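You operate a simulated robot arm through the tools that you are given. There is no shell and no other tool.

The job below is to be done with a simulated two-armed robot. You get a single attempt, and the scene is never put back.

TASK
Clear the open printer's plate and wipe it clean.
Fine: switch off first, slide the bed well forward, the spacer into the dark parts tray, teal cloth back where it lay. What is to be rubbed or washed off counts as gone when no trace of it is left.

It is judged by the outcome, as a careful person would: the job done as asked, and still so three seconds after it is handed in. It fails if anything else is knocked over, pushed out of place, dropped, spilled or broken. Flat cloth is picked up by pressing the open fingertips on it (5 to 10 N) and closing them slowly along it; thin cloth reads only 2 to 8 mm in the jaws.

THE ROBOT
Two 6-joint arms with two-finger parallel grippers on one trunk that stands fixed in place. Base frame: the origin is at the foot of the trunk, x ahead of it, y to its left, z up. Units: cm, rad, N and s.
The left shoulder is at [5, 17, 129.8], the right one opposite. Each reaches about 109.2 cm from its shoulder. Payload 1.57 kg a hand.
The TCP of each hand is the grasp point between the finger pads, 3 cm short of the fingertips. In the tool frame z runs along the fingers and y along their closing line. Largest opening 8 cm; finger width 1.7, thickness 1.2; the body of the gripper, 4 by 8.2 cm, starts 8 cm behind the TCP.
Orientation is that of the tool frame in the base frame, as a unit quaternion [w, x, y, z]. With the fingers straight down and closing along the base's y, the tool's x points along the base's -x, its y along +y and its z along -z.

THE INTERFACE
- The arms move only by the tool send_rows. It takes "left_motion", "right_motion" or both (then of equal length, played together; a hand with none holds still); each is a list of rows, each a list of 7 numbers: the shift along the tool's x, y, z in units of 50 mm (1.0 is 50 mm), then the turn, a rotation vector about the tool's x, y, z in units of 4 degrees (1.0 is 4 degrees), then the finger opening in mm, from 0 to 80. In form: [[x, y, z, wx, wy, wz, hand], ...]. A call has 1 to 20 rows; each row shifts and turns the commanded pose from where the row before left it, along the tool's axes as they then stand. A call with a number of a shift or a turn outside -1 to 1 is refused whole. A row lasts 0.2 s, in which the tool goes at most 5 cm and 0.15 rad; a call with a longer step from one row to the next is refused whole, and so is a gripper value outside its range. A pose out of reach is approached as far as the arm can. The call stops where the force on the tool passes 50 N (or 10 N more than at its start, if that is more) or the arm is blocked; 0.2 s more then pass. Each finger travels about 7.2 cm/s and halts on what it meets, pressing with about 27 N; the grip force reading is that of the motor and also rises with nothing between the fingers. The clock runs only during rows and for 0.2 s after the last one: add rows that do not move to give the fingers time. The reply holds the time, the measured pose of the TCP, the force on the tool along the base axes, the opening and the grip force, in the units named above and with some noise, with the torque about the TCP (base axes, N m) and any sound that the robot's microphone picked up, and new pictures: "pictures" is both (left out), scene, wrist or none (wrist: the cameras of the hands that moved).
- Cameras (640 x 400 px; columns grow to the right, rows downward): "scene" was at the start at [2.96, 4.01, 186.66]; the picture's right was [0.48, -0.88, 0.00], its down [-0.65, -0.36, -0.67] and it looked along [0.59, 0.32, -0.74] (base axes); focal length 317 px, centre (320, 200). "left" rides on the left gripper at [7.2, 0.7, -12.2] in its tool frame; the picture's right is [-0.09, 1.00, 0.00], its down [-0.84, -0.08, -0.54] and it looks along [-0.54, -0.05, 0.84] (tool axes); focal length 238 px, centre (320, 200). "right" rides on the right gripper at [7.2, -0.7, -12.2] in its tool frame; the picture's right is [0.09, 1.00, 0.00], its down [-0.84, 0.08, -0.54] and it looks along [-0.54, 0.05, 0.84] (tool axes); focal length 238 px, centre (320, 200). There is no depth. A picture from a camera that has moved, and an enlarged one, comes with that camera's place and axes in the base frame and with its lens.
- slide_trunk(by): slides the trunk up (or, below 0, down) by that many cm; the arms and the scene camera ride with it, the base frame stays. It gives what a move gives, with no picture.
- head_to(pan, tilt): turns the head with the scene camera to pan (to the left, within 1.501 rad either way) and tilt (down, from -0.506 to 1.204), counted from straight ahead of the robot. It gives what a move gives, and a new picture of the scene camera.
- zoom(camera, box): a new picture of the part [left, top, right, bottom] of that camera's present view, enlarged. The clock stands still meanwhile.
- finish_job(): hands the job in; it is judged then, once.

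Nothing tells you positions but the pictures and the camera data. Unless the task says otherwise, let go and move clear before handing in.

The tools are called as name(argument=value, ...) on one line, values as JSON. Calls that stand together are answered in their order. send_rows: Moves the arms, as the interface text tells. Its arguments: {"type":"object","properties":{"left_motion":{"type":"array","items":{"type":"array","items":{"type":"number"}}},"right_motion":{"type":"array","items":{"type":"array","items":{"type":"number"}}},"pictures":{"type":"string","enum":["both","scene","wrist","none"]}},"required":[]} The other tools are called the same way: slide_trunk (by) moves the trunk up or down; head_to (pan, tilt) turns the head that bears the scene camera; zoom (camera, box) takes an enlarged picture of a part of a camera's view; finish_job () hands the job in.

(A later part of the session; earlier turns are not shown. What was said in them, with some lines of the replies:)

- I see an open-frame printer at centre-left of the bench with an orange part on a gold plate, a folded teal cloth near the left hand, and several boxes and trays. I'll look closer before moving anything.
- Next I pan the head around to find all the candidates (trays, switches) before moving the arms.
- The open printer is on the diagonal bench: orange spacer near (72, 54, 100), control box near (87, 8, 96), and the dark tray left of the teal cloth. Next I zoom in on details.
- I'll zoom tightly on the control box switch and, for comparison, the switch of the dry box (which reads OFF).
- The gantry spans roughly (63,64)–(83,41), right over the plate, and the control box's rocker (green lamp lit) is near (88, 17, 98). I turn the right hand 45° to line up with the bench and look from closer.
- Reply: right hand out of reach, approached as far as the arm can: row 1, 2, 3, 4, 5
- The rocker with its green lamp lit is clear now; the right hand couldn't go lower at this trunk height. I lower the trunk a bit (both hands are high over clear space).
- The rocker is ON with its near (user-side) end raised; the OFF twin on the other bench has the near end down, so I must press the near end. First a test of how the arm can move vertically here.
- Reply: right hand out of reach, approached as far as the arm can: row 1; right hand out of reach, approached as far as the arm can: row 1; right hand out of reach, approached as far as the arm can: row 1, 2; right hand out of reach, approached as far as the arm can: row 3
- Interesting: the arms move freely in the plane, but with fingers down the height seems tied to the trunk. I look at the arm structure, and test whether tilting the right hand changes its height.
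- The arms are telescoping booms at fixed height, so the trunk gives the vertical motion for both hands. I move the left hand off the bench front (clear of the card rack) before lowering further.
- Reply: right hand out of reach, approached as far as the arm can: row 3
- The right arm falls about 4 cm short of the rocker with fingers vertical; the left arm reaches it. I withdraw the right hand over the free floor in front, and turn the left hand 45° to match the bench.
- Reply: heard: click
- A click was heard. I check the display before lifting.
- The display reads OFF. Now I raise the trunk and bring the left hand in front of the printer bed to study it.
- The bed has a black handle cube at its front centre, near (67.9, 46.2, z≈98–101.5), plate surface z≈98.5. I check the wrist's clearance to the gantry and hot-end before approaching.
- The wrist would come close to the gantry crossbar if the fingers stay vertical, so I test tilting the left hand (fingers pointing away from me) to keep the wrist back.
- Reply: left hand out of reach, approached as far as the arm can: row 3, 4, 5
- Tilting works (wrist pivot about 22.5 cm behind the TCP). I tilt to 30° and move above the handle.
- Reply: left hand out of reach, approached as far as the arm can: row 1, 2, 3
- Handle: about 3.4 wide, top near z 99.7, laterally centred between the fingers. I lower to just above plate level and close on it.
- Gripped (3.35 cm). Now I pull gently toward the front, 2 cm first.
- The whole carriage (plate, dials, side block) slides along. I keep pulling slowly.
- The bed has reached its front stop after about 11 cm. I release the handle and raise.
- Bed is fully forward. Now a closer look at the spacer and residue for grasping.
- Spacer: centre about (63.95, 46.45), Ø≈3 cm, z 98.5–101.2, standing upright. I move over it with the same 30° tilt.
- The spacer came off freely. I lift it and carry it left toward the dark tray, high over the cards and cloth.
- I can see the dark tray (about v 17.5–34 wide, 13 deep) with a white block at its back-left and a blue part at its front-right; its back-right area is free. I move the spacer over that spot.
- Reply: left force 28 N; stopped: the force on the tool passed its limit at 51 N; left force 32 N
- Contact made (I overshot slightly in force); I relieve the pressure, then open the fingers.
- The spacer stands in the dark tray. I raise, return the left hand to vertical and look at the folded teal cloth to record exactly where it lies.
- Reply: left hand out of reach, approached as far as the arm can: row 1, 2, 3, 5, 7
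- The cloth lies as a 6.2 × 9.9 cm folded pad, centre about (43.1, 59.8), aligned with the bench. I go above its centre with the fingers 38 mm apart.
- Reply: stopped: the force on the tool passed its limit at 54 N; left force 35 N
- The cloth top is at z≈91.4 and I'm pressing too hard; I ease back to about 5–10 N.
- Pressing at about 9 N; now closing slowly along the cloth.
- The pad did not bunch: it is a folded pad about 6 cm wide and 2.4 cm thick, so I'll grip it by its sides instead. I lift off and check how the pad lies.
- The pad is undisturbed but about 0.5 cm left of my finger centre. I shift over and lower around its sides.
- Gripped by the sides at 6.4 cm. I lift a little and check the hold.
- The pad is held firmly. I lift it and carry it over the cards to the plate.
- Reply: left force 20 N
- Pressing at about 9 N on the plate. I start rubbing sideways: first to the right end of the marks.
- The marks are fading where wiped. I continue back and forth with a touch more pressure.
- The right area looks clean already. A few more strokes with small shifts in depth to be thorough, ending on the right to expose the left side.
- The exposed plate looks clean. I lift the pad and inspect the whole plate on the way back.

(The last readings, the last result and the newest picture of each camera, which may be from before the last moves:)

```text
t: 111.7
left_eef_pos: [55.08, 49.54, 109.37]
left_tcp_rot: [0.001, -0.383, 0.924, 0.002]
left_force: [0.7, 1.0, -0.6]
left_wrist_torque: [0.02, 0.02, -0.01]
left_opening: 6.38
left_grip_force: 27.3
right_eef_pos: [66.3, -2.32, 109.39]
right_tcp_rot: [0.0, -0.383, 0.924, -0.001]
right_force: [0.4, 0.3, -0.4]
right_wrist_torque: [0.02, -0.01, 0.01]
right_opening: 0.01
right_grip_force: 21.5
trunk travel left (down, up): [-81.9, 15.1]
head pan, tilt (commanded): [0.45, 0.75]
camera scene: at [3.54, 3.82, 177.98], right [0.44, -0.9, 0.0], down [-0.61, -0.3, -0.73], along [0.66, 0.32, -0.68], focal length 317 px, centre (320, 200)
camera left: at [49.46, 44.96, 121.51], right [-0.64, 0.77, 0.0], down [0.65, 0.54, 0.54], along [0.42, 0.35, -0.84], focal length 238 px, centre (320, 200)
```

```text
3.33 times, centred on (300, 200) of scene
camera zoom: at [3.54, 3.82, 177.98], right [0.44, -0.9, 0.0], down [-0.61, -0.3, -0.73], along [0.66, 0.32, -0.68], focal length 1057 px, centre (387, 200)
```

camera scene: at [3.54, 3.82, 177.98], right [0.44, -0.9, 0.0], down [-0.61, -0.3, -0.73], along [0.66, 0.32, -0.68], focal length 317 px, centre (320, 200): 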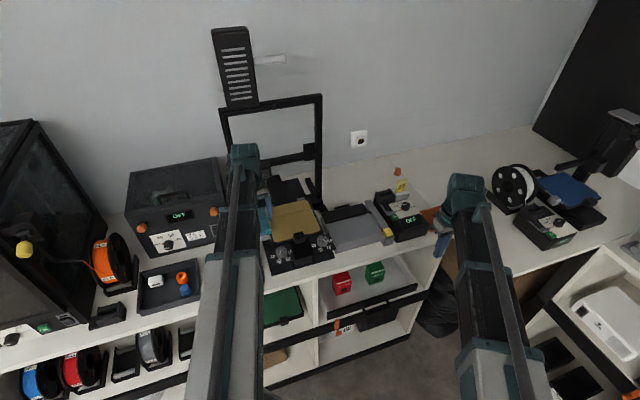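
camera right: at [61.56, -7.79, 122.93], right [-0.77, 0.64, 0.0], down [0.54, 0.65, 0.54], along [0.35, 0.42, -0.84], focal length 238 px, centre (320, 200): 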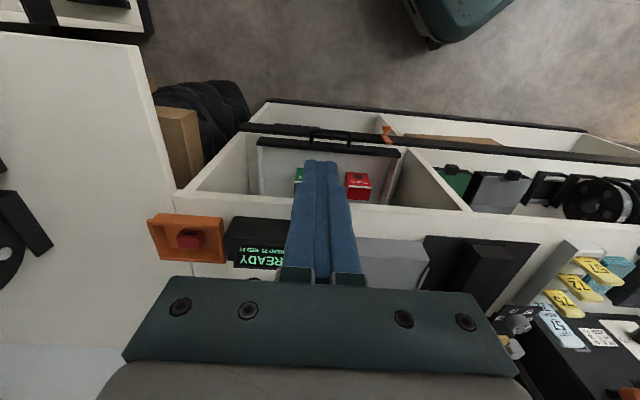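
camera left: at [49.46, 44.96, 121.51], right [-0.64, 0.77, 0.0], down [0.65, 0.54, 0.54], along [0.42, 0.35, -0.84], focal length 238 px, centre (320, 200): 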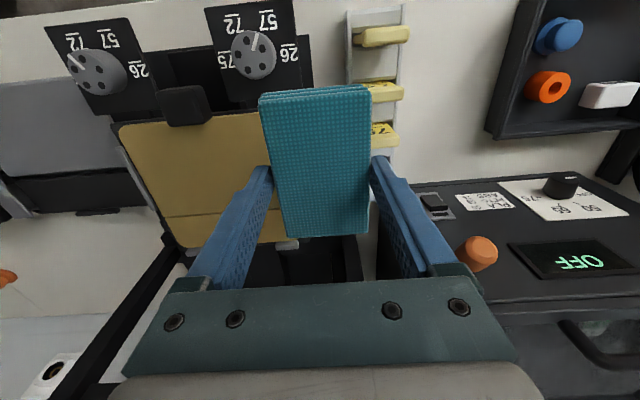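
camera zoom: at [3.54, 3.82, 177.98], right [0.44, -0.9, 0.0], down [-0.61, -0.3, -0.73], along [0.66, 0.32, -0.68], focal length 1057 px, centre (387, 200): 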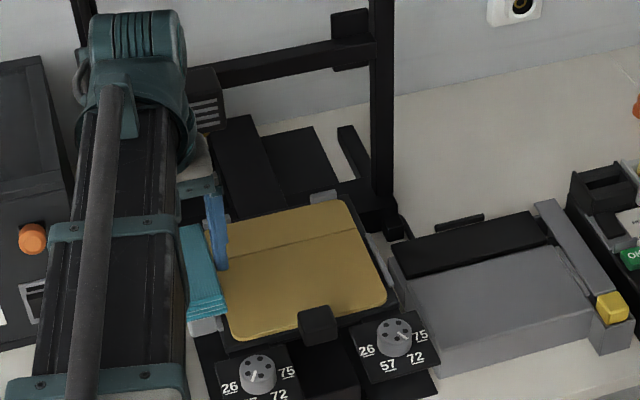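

zoom(camera="left", box=[110, 90, 270, 250])

zoom(camera="scene", box=[265, 190, 325, 230])

zoom(camera="scene", box=[530, 160, 610, 220])

```text
2.50 times, centred on (190, 170) of left
camera zoom: at [49.46, 44.96, 121.51], right [-0.64, 0.77, 0.0], down [0.65, 0.54, 0.54], along [0.42, 0.35, -0.84], focal length 596 px, centre (645, 275)
```

zoom: 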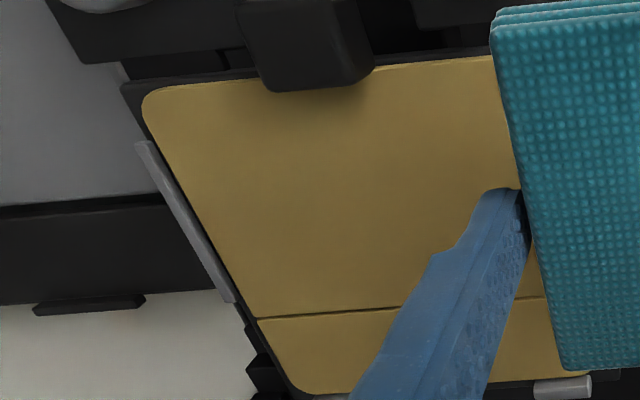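

```text
10.00 times, centred on (295, 210) of scene
camera zoom: at [3.54, 3.82, 177.98], right [0.44, -0.9, 0.0], down [-0.61, -0.3, -0.73], along [0.66, 0.32, -0.68], focal length 3170 px, centre (570, 100)
```

zoom: 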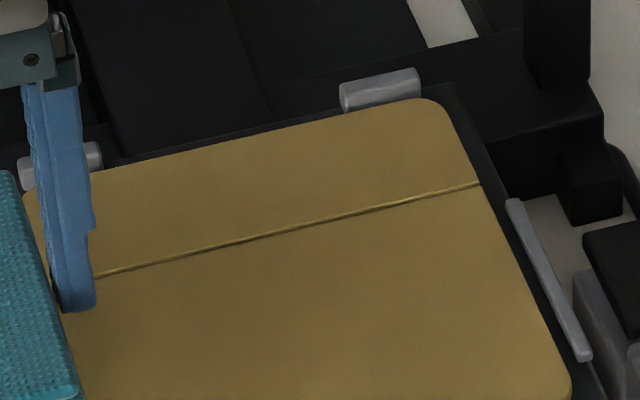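

```text
6.67 times, centred on (570, 190) of scene
camera zoom: at [3.54, 3.82, 177.98], right [0.44, -0.9, 0.0], down [-0.61, -0.3, -0.73], along [0.66, 0.32, -0.68], focal length 2113 px, centre (-1347, 267)
```

zoom: 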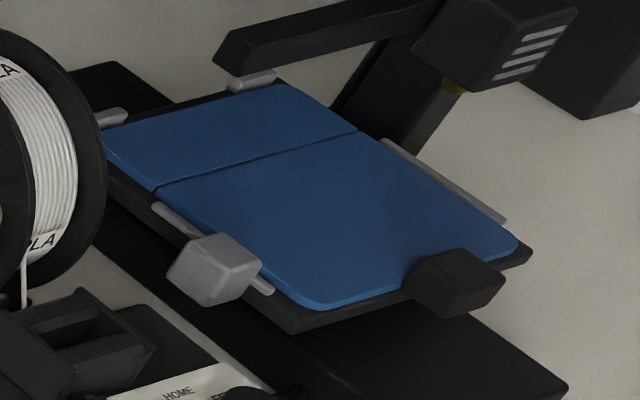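

Plate is clean, and the line across it is a feature that the blue plate also has. Now I bring the cloth back to its place.

send_rows(left_motion=[[0.0615, 0.8, 0, 0, 0, 0, 55], [0.0615, 0.8, 0, 0, 0, 0, 55], [0.0615, 0.8, 0, 0, 0, 0, 55], [0.0615, 0.8, 0, 0, 0, 0, 55], [0, 0, 0, 0, 0, 0, 55]], pictures="wrist")

zoom(camera="left", box=[0, 130, 200, 300])

```text
t: 112.9
left_eef_pos: [42.93, 60.19, 109.4]
left_tcp_rot: [0.002, -0.383, 0.924, 0.002]
left_force: [-0.8, 0.2, -0.9]
left_wrist_torque: [-0.01, -0.02, -0.02]
left_opening: 6.37
left_grip_force: 27.2
right_eef_pos: [66.23, -2.3, 109.4]
right_tcp_rot: [0.0, -0.382, 0.924, 0.001]
right_force: [0.6, -0.4, 0.3]
right_wrist_torque: [0.0, 0.03, 0.0]
right_opening: 0.0
right_grip_force: 21.3
trunk travel left (down, up): [-81.9, 15.1]
head pan, tilt (commanded): [0.45, 0.75]
camera left: at [37.33, 55.58, 121.52], right [-0.64, 0.77, 0.0], down [0.65, 0.54, 0.54], along [0.42, 0.35, -0.84], focal length 238 px, centre (320, 200)
```

left: 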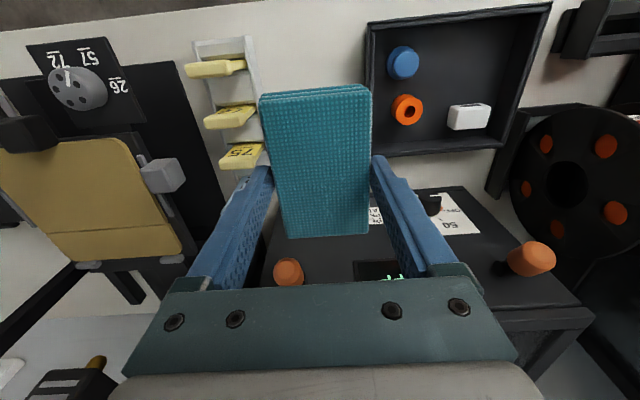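

```text
2.35 times, centred on (100, 215) of left
camera zoom: at [37.33, 55.58, 121.52], right [-0.64, 0.77, 0.0], down [0.65, 0.54, 0.54], along [0.42, 0.35, -0.84], focal length 561 px, centre (838, 165)
```

zoom: 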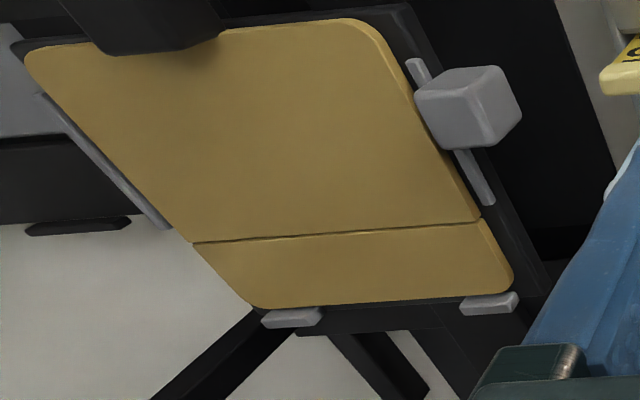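

send_rows(left_motion=[[0.036, -0.024, 0, 0, 0, 0, 55], [0, 0, 0, 0, 0, 0, 55]], pictures="none")

slide_trunk(by=-12)

zoom(camera="left", box=[160, 20, 480, 240])

```text
t: 113.5
left_eef_pos: [42.76, 59.96, 109.35]
left_tcp_rot: [0.001, -0.384, 0.923, 0.002]
left_force: [-0.4, -0.3, -0.5]
left_wrist_torque: [-0.01, 0.02, -0.03]
left_opening: 6.42
left_grip_force: 27.2
right_eef_pos: [66.28, -2.22, 109.32]
right_tcp_rot: [0.0, -0.383, 0.924, 0.0]
right_force: [-0.1, -0.3, -0.5]
right_wrist_torque: [-0.07, 0.03, 0.0]
right_opening: 0.01
right_grip_force: 21.4
trunk travel left (down, up): [-81.9, 15.1]
head pan, tilt (commanded): [0.45, 0.75]
```

```text
t: 115.0
left_eef_pos: [42.95, 59.97, 97.38]
left_tcp_rot: [0.002, -0.384, 0.923, 0.002]
left_force: [0.0, 0.8, -0.5]
left_wrist_torque: [-0.03, -0.02, 0.01]
left_opening: 6.39
left_grip_force: 26.7
right_eef_pos: [66.29, -2.27, 97.39]
right_tcp_rot: [-0.001, -0.383, 0.924, 0.001]
right_force: [0.7, -0.2, 0.1]
right_wrist_torque: [-0.03, 0.02, -0.02]
right_opening: 0.0
right_grip_force: 20.9
trunk travel left (down, up): [-69.9, 27.1]
head pan, tilt (commanded): [0.45, 0.75]
```

```text
1.82 times, centred on (320, 130) of left
camera zoom: at [37.23, 55.34, 109.53], right [-0.64, 0.77, 0.0], down [0.65, 0.54, 0.54], along [0.42, 0.35, -0.84], focal length 433 px, centre (320, 327)
```

zoom: 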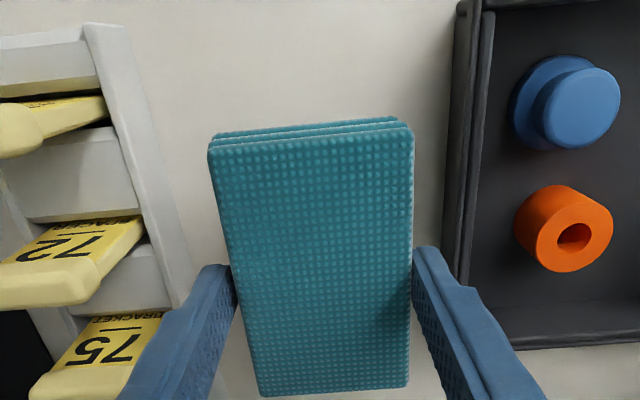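

slide_trunk(by=-4)

```text
t: 115.9
left_eef_pos: [42.91, 59.9, 93.35]
left_tcp_rot: [0.001, -0.384, 0.923, 0.001]
left_force: [-0.2, -1.0, 0.1]
left_wrist_torque: [0.0, 0.0, 0.01]
left_opening: 6.4
left_grip_force: 26.6
right_eef_pos: [66.24, -2.29, 93.29]
right_tcp_rot: [0.0, -0.383, 0.924, 0.0]
right_force: [1.1, 0.5, -0.9]
right_wrist_torque: [0.02, 0.01, 0.0]
right_opening: 0.0
right_grip_force: 21.1
trunk travel left (down, up): [-65.9, 31.1]
head pan, tilt (commanded): [0.45, 0.75]
```

slide_trunk(by=-0.35)

```text
t: 116.4
left_eef_pos: [42.83, 60.01, 93.01]
left_tcp_rot: [0.002, -0.383, 0.924, 0.002]
left_force: [0.3, 1.1, -0.7]
left_wrist_torque: [0.02, 0.0, -0.01]
left_opening: 6.38
left_grip_force: 26.8
right_eef_pos: [66.19, -2.34, 93.04]
right_tcp_rot: [0.0, -0.383, 0.924, 0.0]
right_force: [-0.1, 0.3, 0.0]
right_wrist_torque: [-0.01, 0.04, -0.03]
right_opening: 0.0
right_grip_force: 21.5
trunk travel left (down, up): [-65.6, 31.4]
head pan, tilt (commanded): [0.45, 0.75]
```

slide_trunk(by=-0.12)

```text
t: 116.9
left_eef_pos: [42.8, 59.95, 92.96]
left_tcp_rot: [0.001, -0.383, 0.924, 0.001]
left_force: [-0.3, 0.5, -0.4]
left_wrist_torque: [-0.01, -0.03, -0.03]
left_opening: 6.38
left_grip_force: 27.0
right_eef_pos: [66.26, -2.29, 93.03]
right_tcp_rot: [0.0, -0.383, 0.924, 0.0]
right_force: [-0.1, -0.3, -0.4]
right_wrist_torque: [0.02, 0.01, -0.04]
right_opening: 0.0
right_grip_force: 22.0
trunk travel left (down, up): [-65.4, 31.6]
head pan, tilt (commanded): [0.45, 0.75]
```

slide_trunk(by=-0.08)

```text
t: 117.4
left_eef_pos: [42.91, 59.98, 92.83]
left_tcp_rot: [0.001, -0.384, 0.924, 0.001]
left_force: [-0.3, 0.7, 0.2]
left_wrist_torque: [0.03, 0.04, 0.01]
left_opening: 6.39
left_grip_force: 27.5
right_eef_pos: [66.21, -2.26, 92.84]
right_tcp_rot: [0.0, -0.382, 0.924, 0.0]
right_force: [-0.3, 0.2, 0.3]
right_wrist_torque: [0.01, 0.01, -0.01]
right_opening: 0.01
right_grip_force: 21.5
trunk travel left (down, up): [-65.4, 31.6]
head pan, tilt (commanded): [0.45, 0.75]
```

slide_trunk(by=-0.1)

```text
t: 117.9
left_eef_pos: [42.81, 59.97, 92.77]
left_tcp_rot: [0.001, -0.383, 0.924, 0.001]
left_force: [1.3, 0.7, 6.0]
left_wrist_torque: [-0.18, 0.12, 0.0]
left_opening: 6.39
left_grip_force: 27.3
right_eef_pos: [66.19, -2.24, 92.69]
right_tcp_rot: [0.0, -0.383, 0.924, -0.001]
right_force: [0.6, 0.5, -0.4]
right_wrist_torque: [-0.01, 0.01, 0.0]
right_opening: 0.0
right_grip_force: 20.9
trunk travel left (down, up): [-65.3, 31.7]
head pan, tilt (commanded): [0.45, 0.75]
```

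Touching the bench at about 6 N. I open gently and lift clear.

send_rows(left_motion=[[0, 0, 0, 0, 0, 0, 65], [0, 0, 0, 0, 0, 0, 68], [0, 0, 0, 0, 0, 0, 71], [0, 0, 0, 0, 0, 0, 73], [0, 0, 0, 0, 0, 0, 73]], pictures="wrist")

slide_trunk(by=4.68)

zoom(camera="left", box=[200, 40, 440, 240])

```text
t: 119.1
left_eef_pos: [42.99, 59.92, 92.62]
left_tcp_rot: [0.001, -0.384, 0.923, 0.001]
left_force: [-1.2, 0.3, -0.9]
left_wrist_torque: [-0.02, 0.01, 0.0]
left_opening: 7.3
left_grip_force: 0.0
right_eef_pos: [66.25, -2.28, 92.69]
right_tcp_rot: [0.001, -0.382, 0.924, 0.0]
right_force: [0.2, -0.6, 0.0]
right_wrist_torque: [0.0, -0.01, 0.0]
right_opening: 0.0
right_grip_force: 21.6
trunk travel left (down, up): [-65.3, 31.7]
head pan, tilt (commanded): [0.45, 0.75]
camera left: at [37.24, 55.35, 104.87], right [-0.64, 0.77, 0.0], down [0.65, 0.54, 0.54], along [0.42, 0.35, -0.84], focal length 238 px, centre (320, 200)
```

left: 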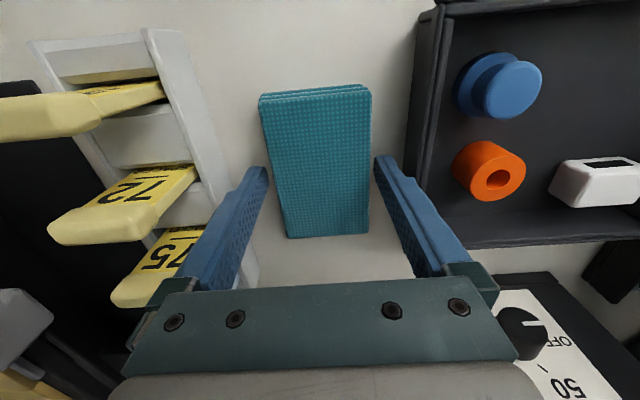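

```text
t: 120.0
left_eef_pos: [42.85, 59.95, 97.39]
left_tcp_rot: [0.001, -0.383, 0.924, 0.002]
left_force: [-0.3, 0.6, 0.7]
left_wrist_torque: [0.05, 0.02, 0.01]
left_opening: 7.29
left_grip_force: 0.0
right_eef_pos: [66.19, -2.32, 97.41]
right_tcp_rot: [0.0, -0.382, 0.924, 0.0]
right_force: [0.2, 0.3, -0.3]
right_wrist_torque: [-0.06, 0.06, 0.03]
right_opening: 0.0
right_grip_force: 21.3
trunk travel left (down, up): [-69.9, 27.1]
head pan, tilt (commanded): [0.45, 0.75]
```

```text
2.00 times, centred on (320, 140) of left
camera zoom: at [37.25, 55.35, 109.54], right [-0.64, 0.77, 0.0], down [0.65, 0.54, 0.54], along [0.42, 0.35, -0.84], focal length 477 px, centre (320, 320)
```

zoom: 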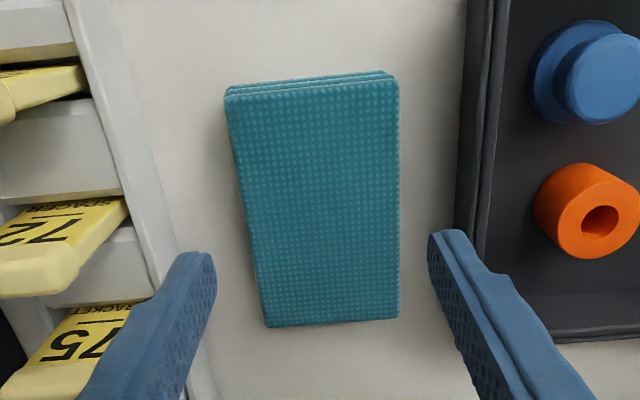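

The cloth lies within about a millimetre of where it was. I raise clear and do a final inspection.

slide_trunk(by=14)

send_rows(left_motion=[[0.6, -0.6, 0, 0, 0, 0, 73], [0.6, -0.6, 0, 0, 0, 0, 73], [0.6, -0.6, 0, 0, 0, 0, 73], [0.6, -0.6, 0, 0, 0, 0, 73], [0, 0, 0, 0, 0, 0, 73]], pictures="both")

head_to(pan=0.8, tilt=0.7)

zoom(camera="scene", box=[180, 160, 440, 340])

```text
t: 121.7
left_eef_pos: [42.83, 60.01, 111.42]
left_tcp_rot: [0.001, -0.383, 0.924, 0.002]
left_force: [0.0, -0.3, -0.4]
left_wrist_torque: [0.03, 0.0, 0.02]
left_opening: 7.31
left_grip_force: 0.1
right_eef_pos: [66.24, -2.37, 111.34]
right_tcp_rot: [0.0, -0.383, 0.924, 0.001]
right_force: [-0.2, -0.1, 0.0]
right_wrist_torque: [0.0, -0.02, 0.0]
right_opening: 0.01
right_grip_force: 21.4
trunk travel left (down, up): [-83.9, 13.1]
head pan, tilt (commanded): [0.45, 0.75]
```

```text
t: 122.9
left_eef_pos: [42.86, 42.84, 111.5]
left_tcp_rot: [0.001, -0.383, 0.924, 0.002]
left_force: [-0.7, 0.1, -0.1]
left_wrist_torque: [0.0, 0.02, 0.03]
left_opening: 7.32
left_grip_force: 0.0
right_eef_pos: [66.26, -2.19, 111.45]
right_tcp_rot: [0.0, -0.383, 0.924, 0.0]
right_force: [0.3, 0.5, -0.1]
right_wrist_torque: [-0.03, -0.01, 0.02]
right_opening: 0.0
right_grip_force: 21.6
trunk travel left (down, up): [-83.9, 13.1]
head pan, tilt (commanded): [0.45, 0.75]
camera scene: at [3.52, 3.87, 180.01], right [0.44, -0.9, 0.0], down [-0.61, -0.3, -0.73], along [0.66, 0.32, -0.68], focal length 317 px, centre (320, 200)
camera left: at [37.28, 38.19, 123.54], right [-0.64, 0.77, 0.0], down [0.65, 0.54, 0.54], along [0.42, 0.35, -0.84], focal length 238 px, centre (320, 200)
```

scene: 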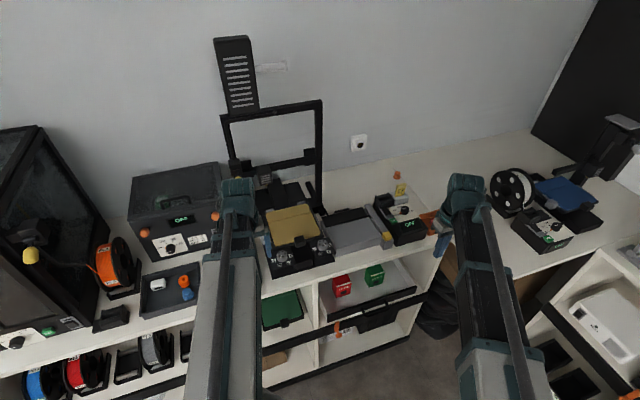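
left: 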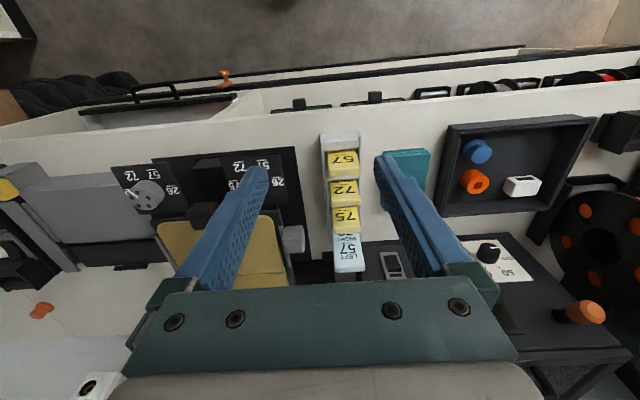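

```text
t: 123.7
left_eef_pos: [42.82, 42.82, 111.31]
left_tcp_rot: [0.002, -0.384, 0.923, 0.001]
left_force: [0.2, -0.3, -0.5]
left_wrist_torque: [-0.01, 0.01, -0.01]
left_opening: 7.31
left_grip_force: 0.1
right_eef_pos: [66.24, -2.2, 111.34]
right_tcp_rot: [0.0, -0.383, 0.924, 0.0]
right_force: [0.5, 0.7, 0.1]
right_wrist_torque: [0.02, 0.01, 0.0]
right_opening: 0.01
right_grip_force: 21.8
trunk travel left (down, up): [-83.9, 13.1]
head pan, tilt (commanded): [0.799, 0.7]
camera scene: at [1.97, 6.3, 180.43], right [0.72, -0.7, 0.0], down [-0.45, -0.46, -0.76], along [0.53, 0.55, -0.64], focal length 317 px, centre (320, 200)
```

scene: 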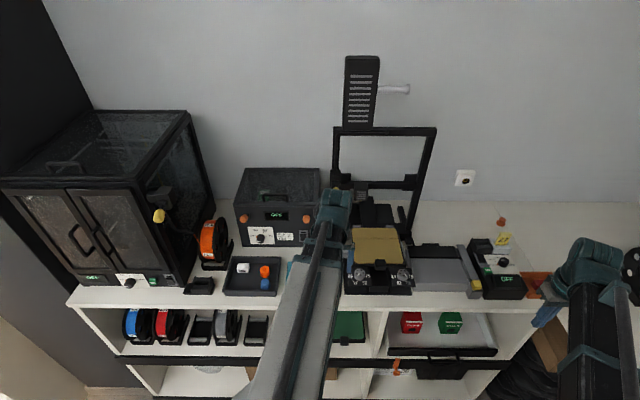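

```text
2.22 times, centred on (310, 250) of scene
camera zoom: at [1.97, 6.3, 180.43], right [0.72, -0.7, 0.0], down [-0.45, -0.46, -0.76], along [0.53, 0.55, -0.64], focal length 704 px, centre (342, 89)
```

zoom: 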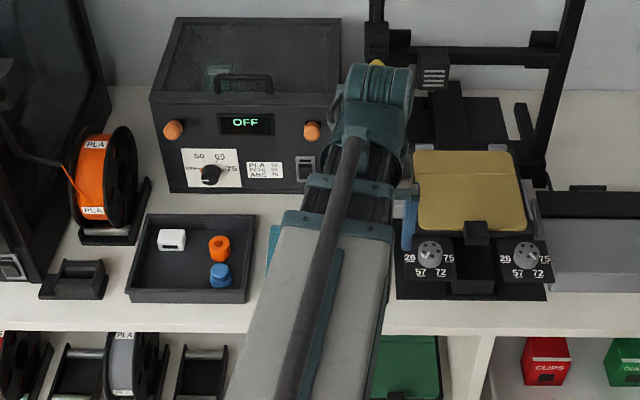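

zoom(camera="scene", box=[340, 215, 420, 275])

zoom(camera="scene", box=[460, 220, 560, 310])

zoom(camera="left", box=[320, 100, 600, 260])

```text
6.67 times, centred on (380, 245) of scene
camera zoom: at [1.97, 6.3, 180.43], right [0.72, -0.7, 0.0], down [-0.45, -0.46, -0.76], along [0.53, 0.55, -0.64], focal length 2113 px, centre (-80, -100)
```

zoom: 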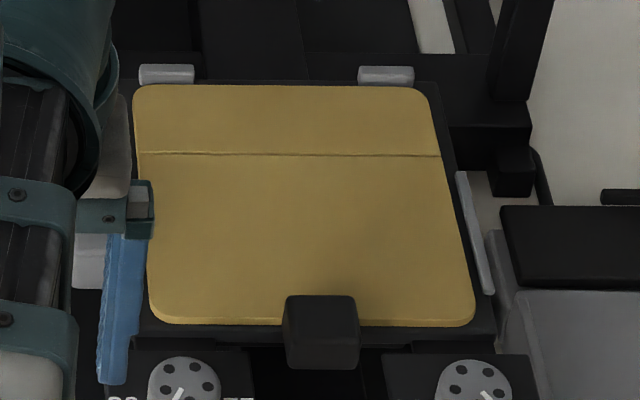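

```text
4.44 times, centred on (510, 265) of scene
camera zoom: at [1.97, 6.3, 180.43], right [0.72, -0.7, 0.0], down [-0.45, -0.46, -0.76], along [0.53, 0.55, -0.64], focal length 1409 px, centre (-524, -89)
```

zoom: 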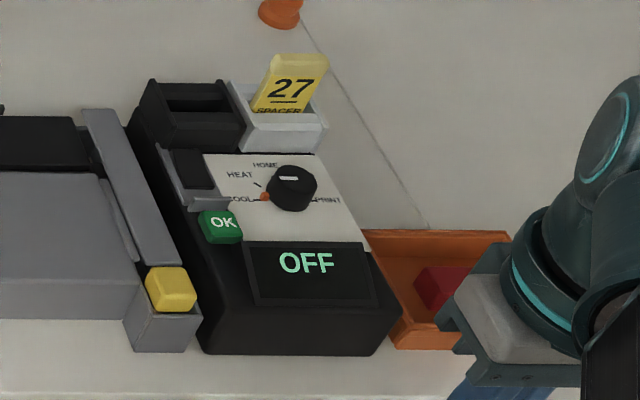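

```text
2.29 times, centred on (460, 180) of left
camera zoom: at [37.26, 38.19, 123.55], right [-0.64, 0.77, 0.0], down [0.65, 0.54, 0.54], along [0.42, 0.35, -0.84], focal length 545 px, centre (0, 246)
```

zoom: 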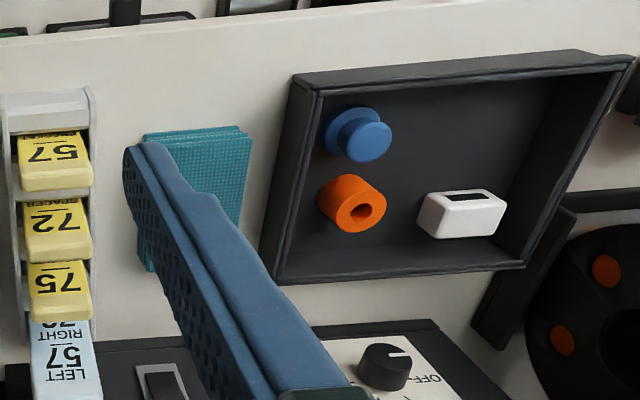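

The printer reads OFF, the bed is at its front stop and the plate shows no trace of marks. The spacer stands in the dark tray, the cloth lies where it was, and both hands are clear, so I'm handing the job in.

finish_job()

```text
The job is handed in.
```

The open printer's plate is cleared and wiped clean, and I've handed the job in. I don't have the verdict, only my own last look at the pictures.

- **Switch:** I pressed the rocker on the control box first. It clicked and the display reads OFF.
- **Bed:** I pulled it forward by its handle about 11 cm, until it reached its front stop.
- **Spacer:** It came off the plate freely and now stands upright in the dark tray, next to the blue and white parts. While setting it down I pressed briefly to about 51 N before easing off. Nothing in the tray moved.
- **Plate:** I rubbed it with the teal cloth until no mark was left. The fine line across the back of the plate is part of it, as the other printer's blue plate has the same one.
- **Cloth:** It lies about a millimetre from where it was. I gripped it by its sides, because pressing and closing on it did not pick it up.

Nothing else was knocked or moved that I could see, and both hands were empty and clear when I handed in.
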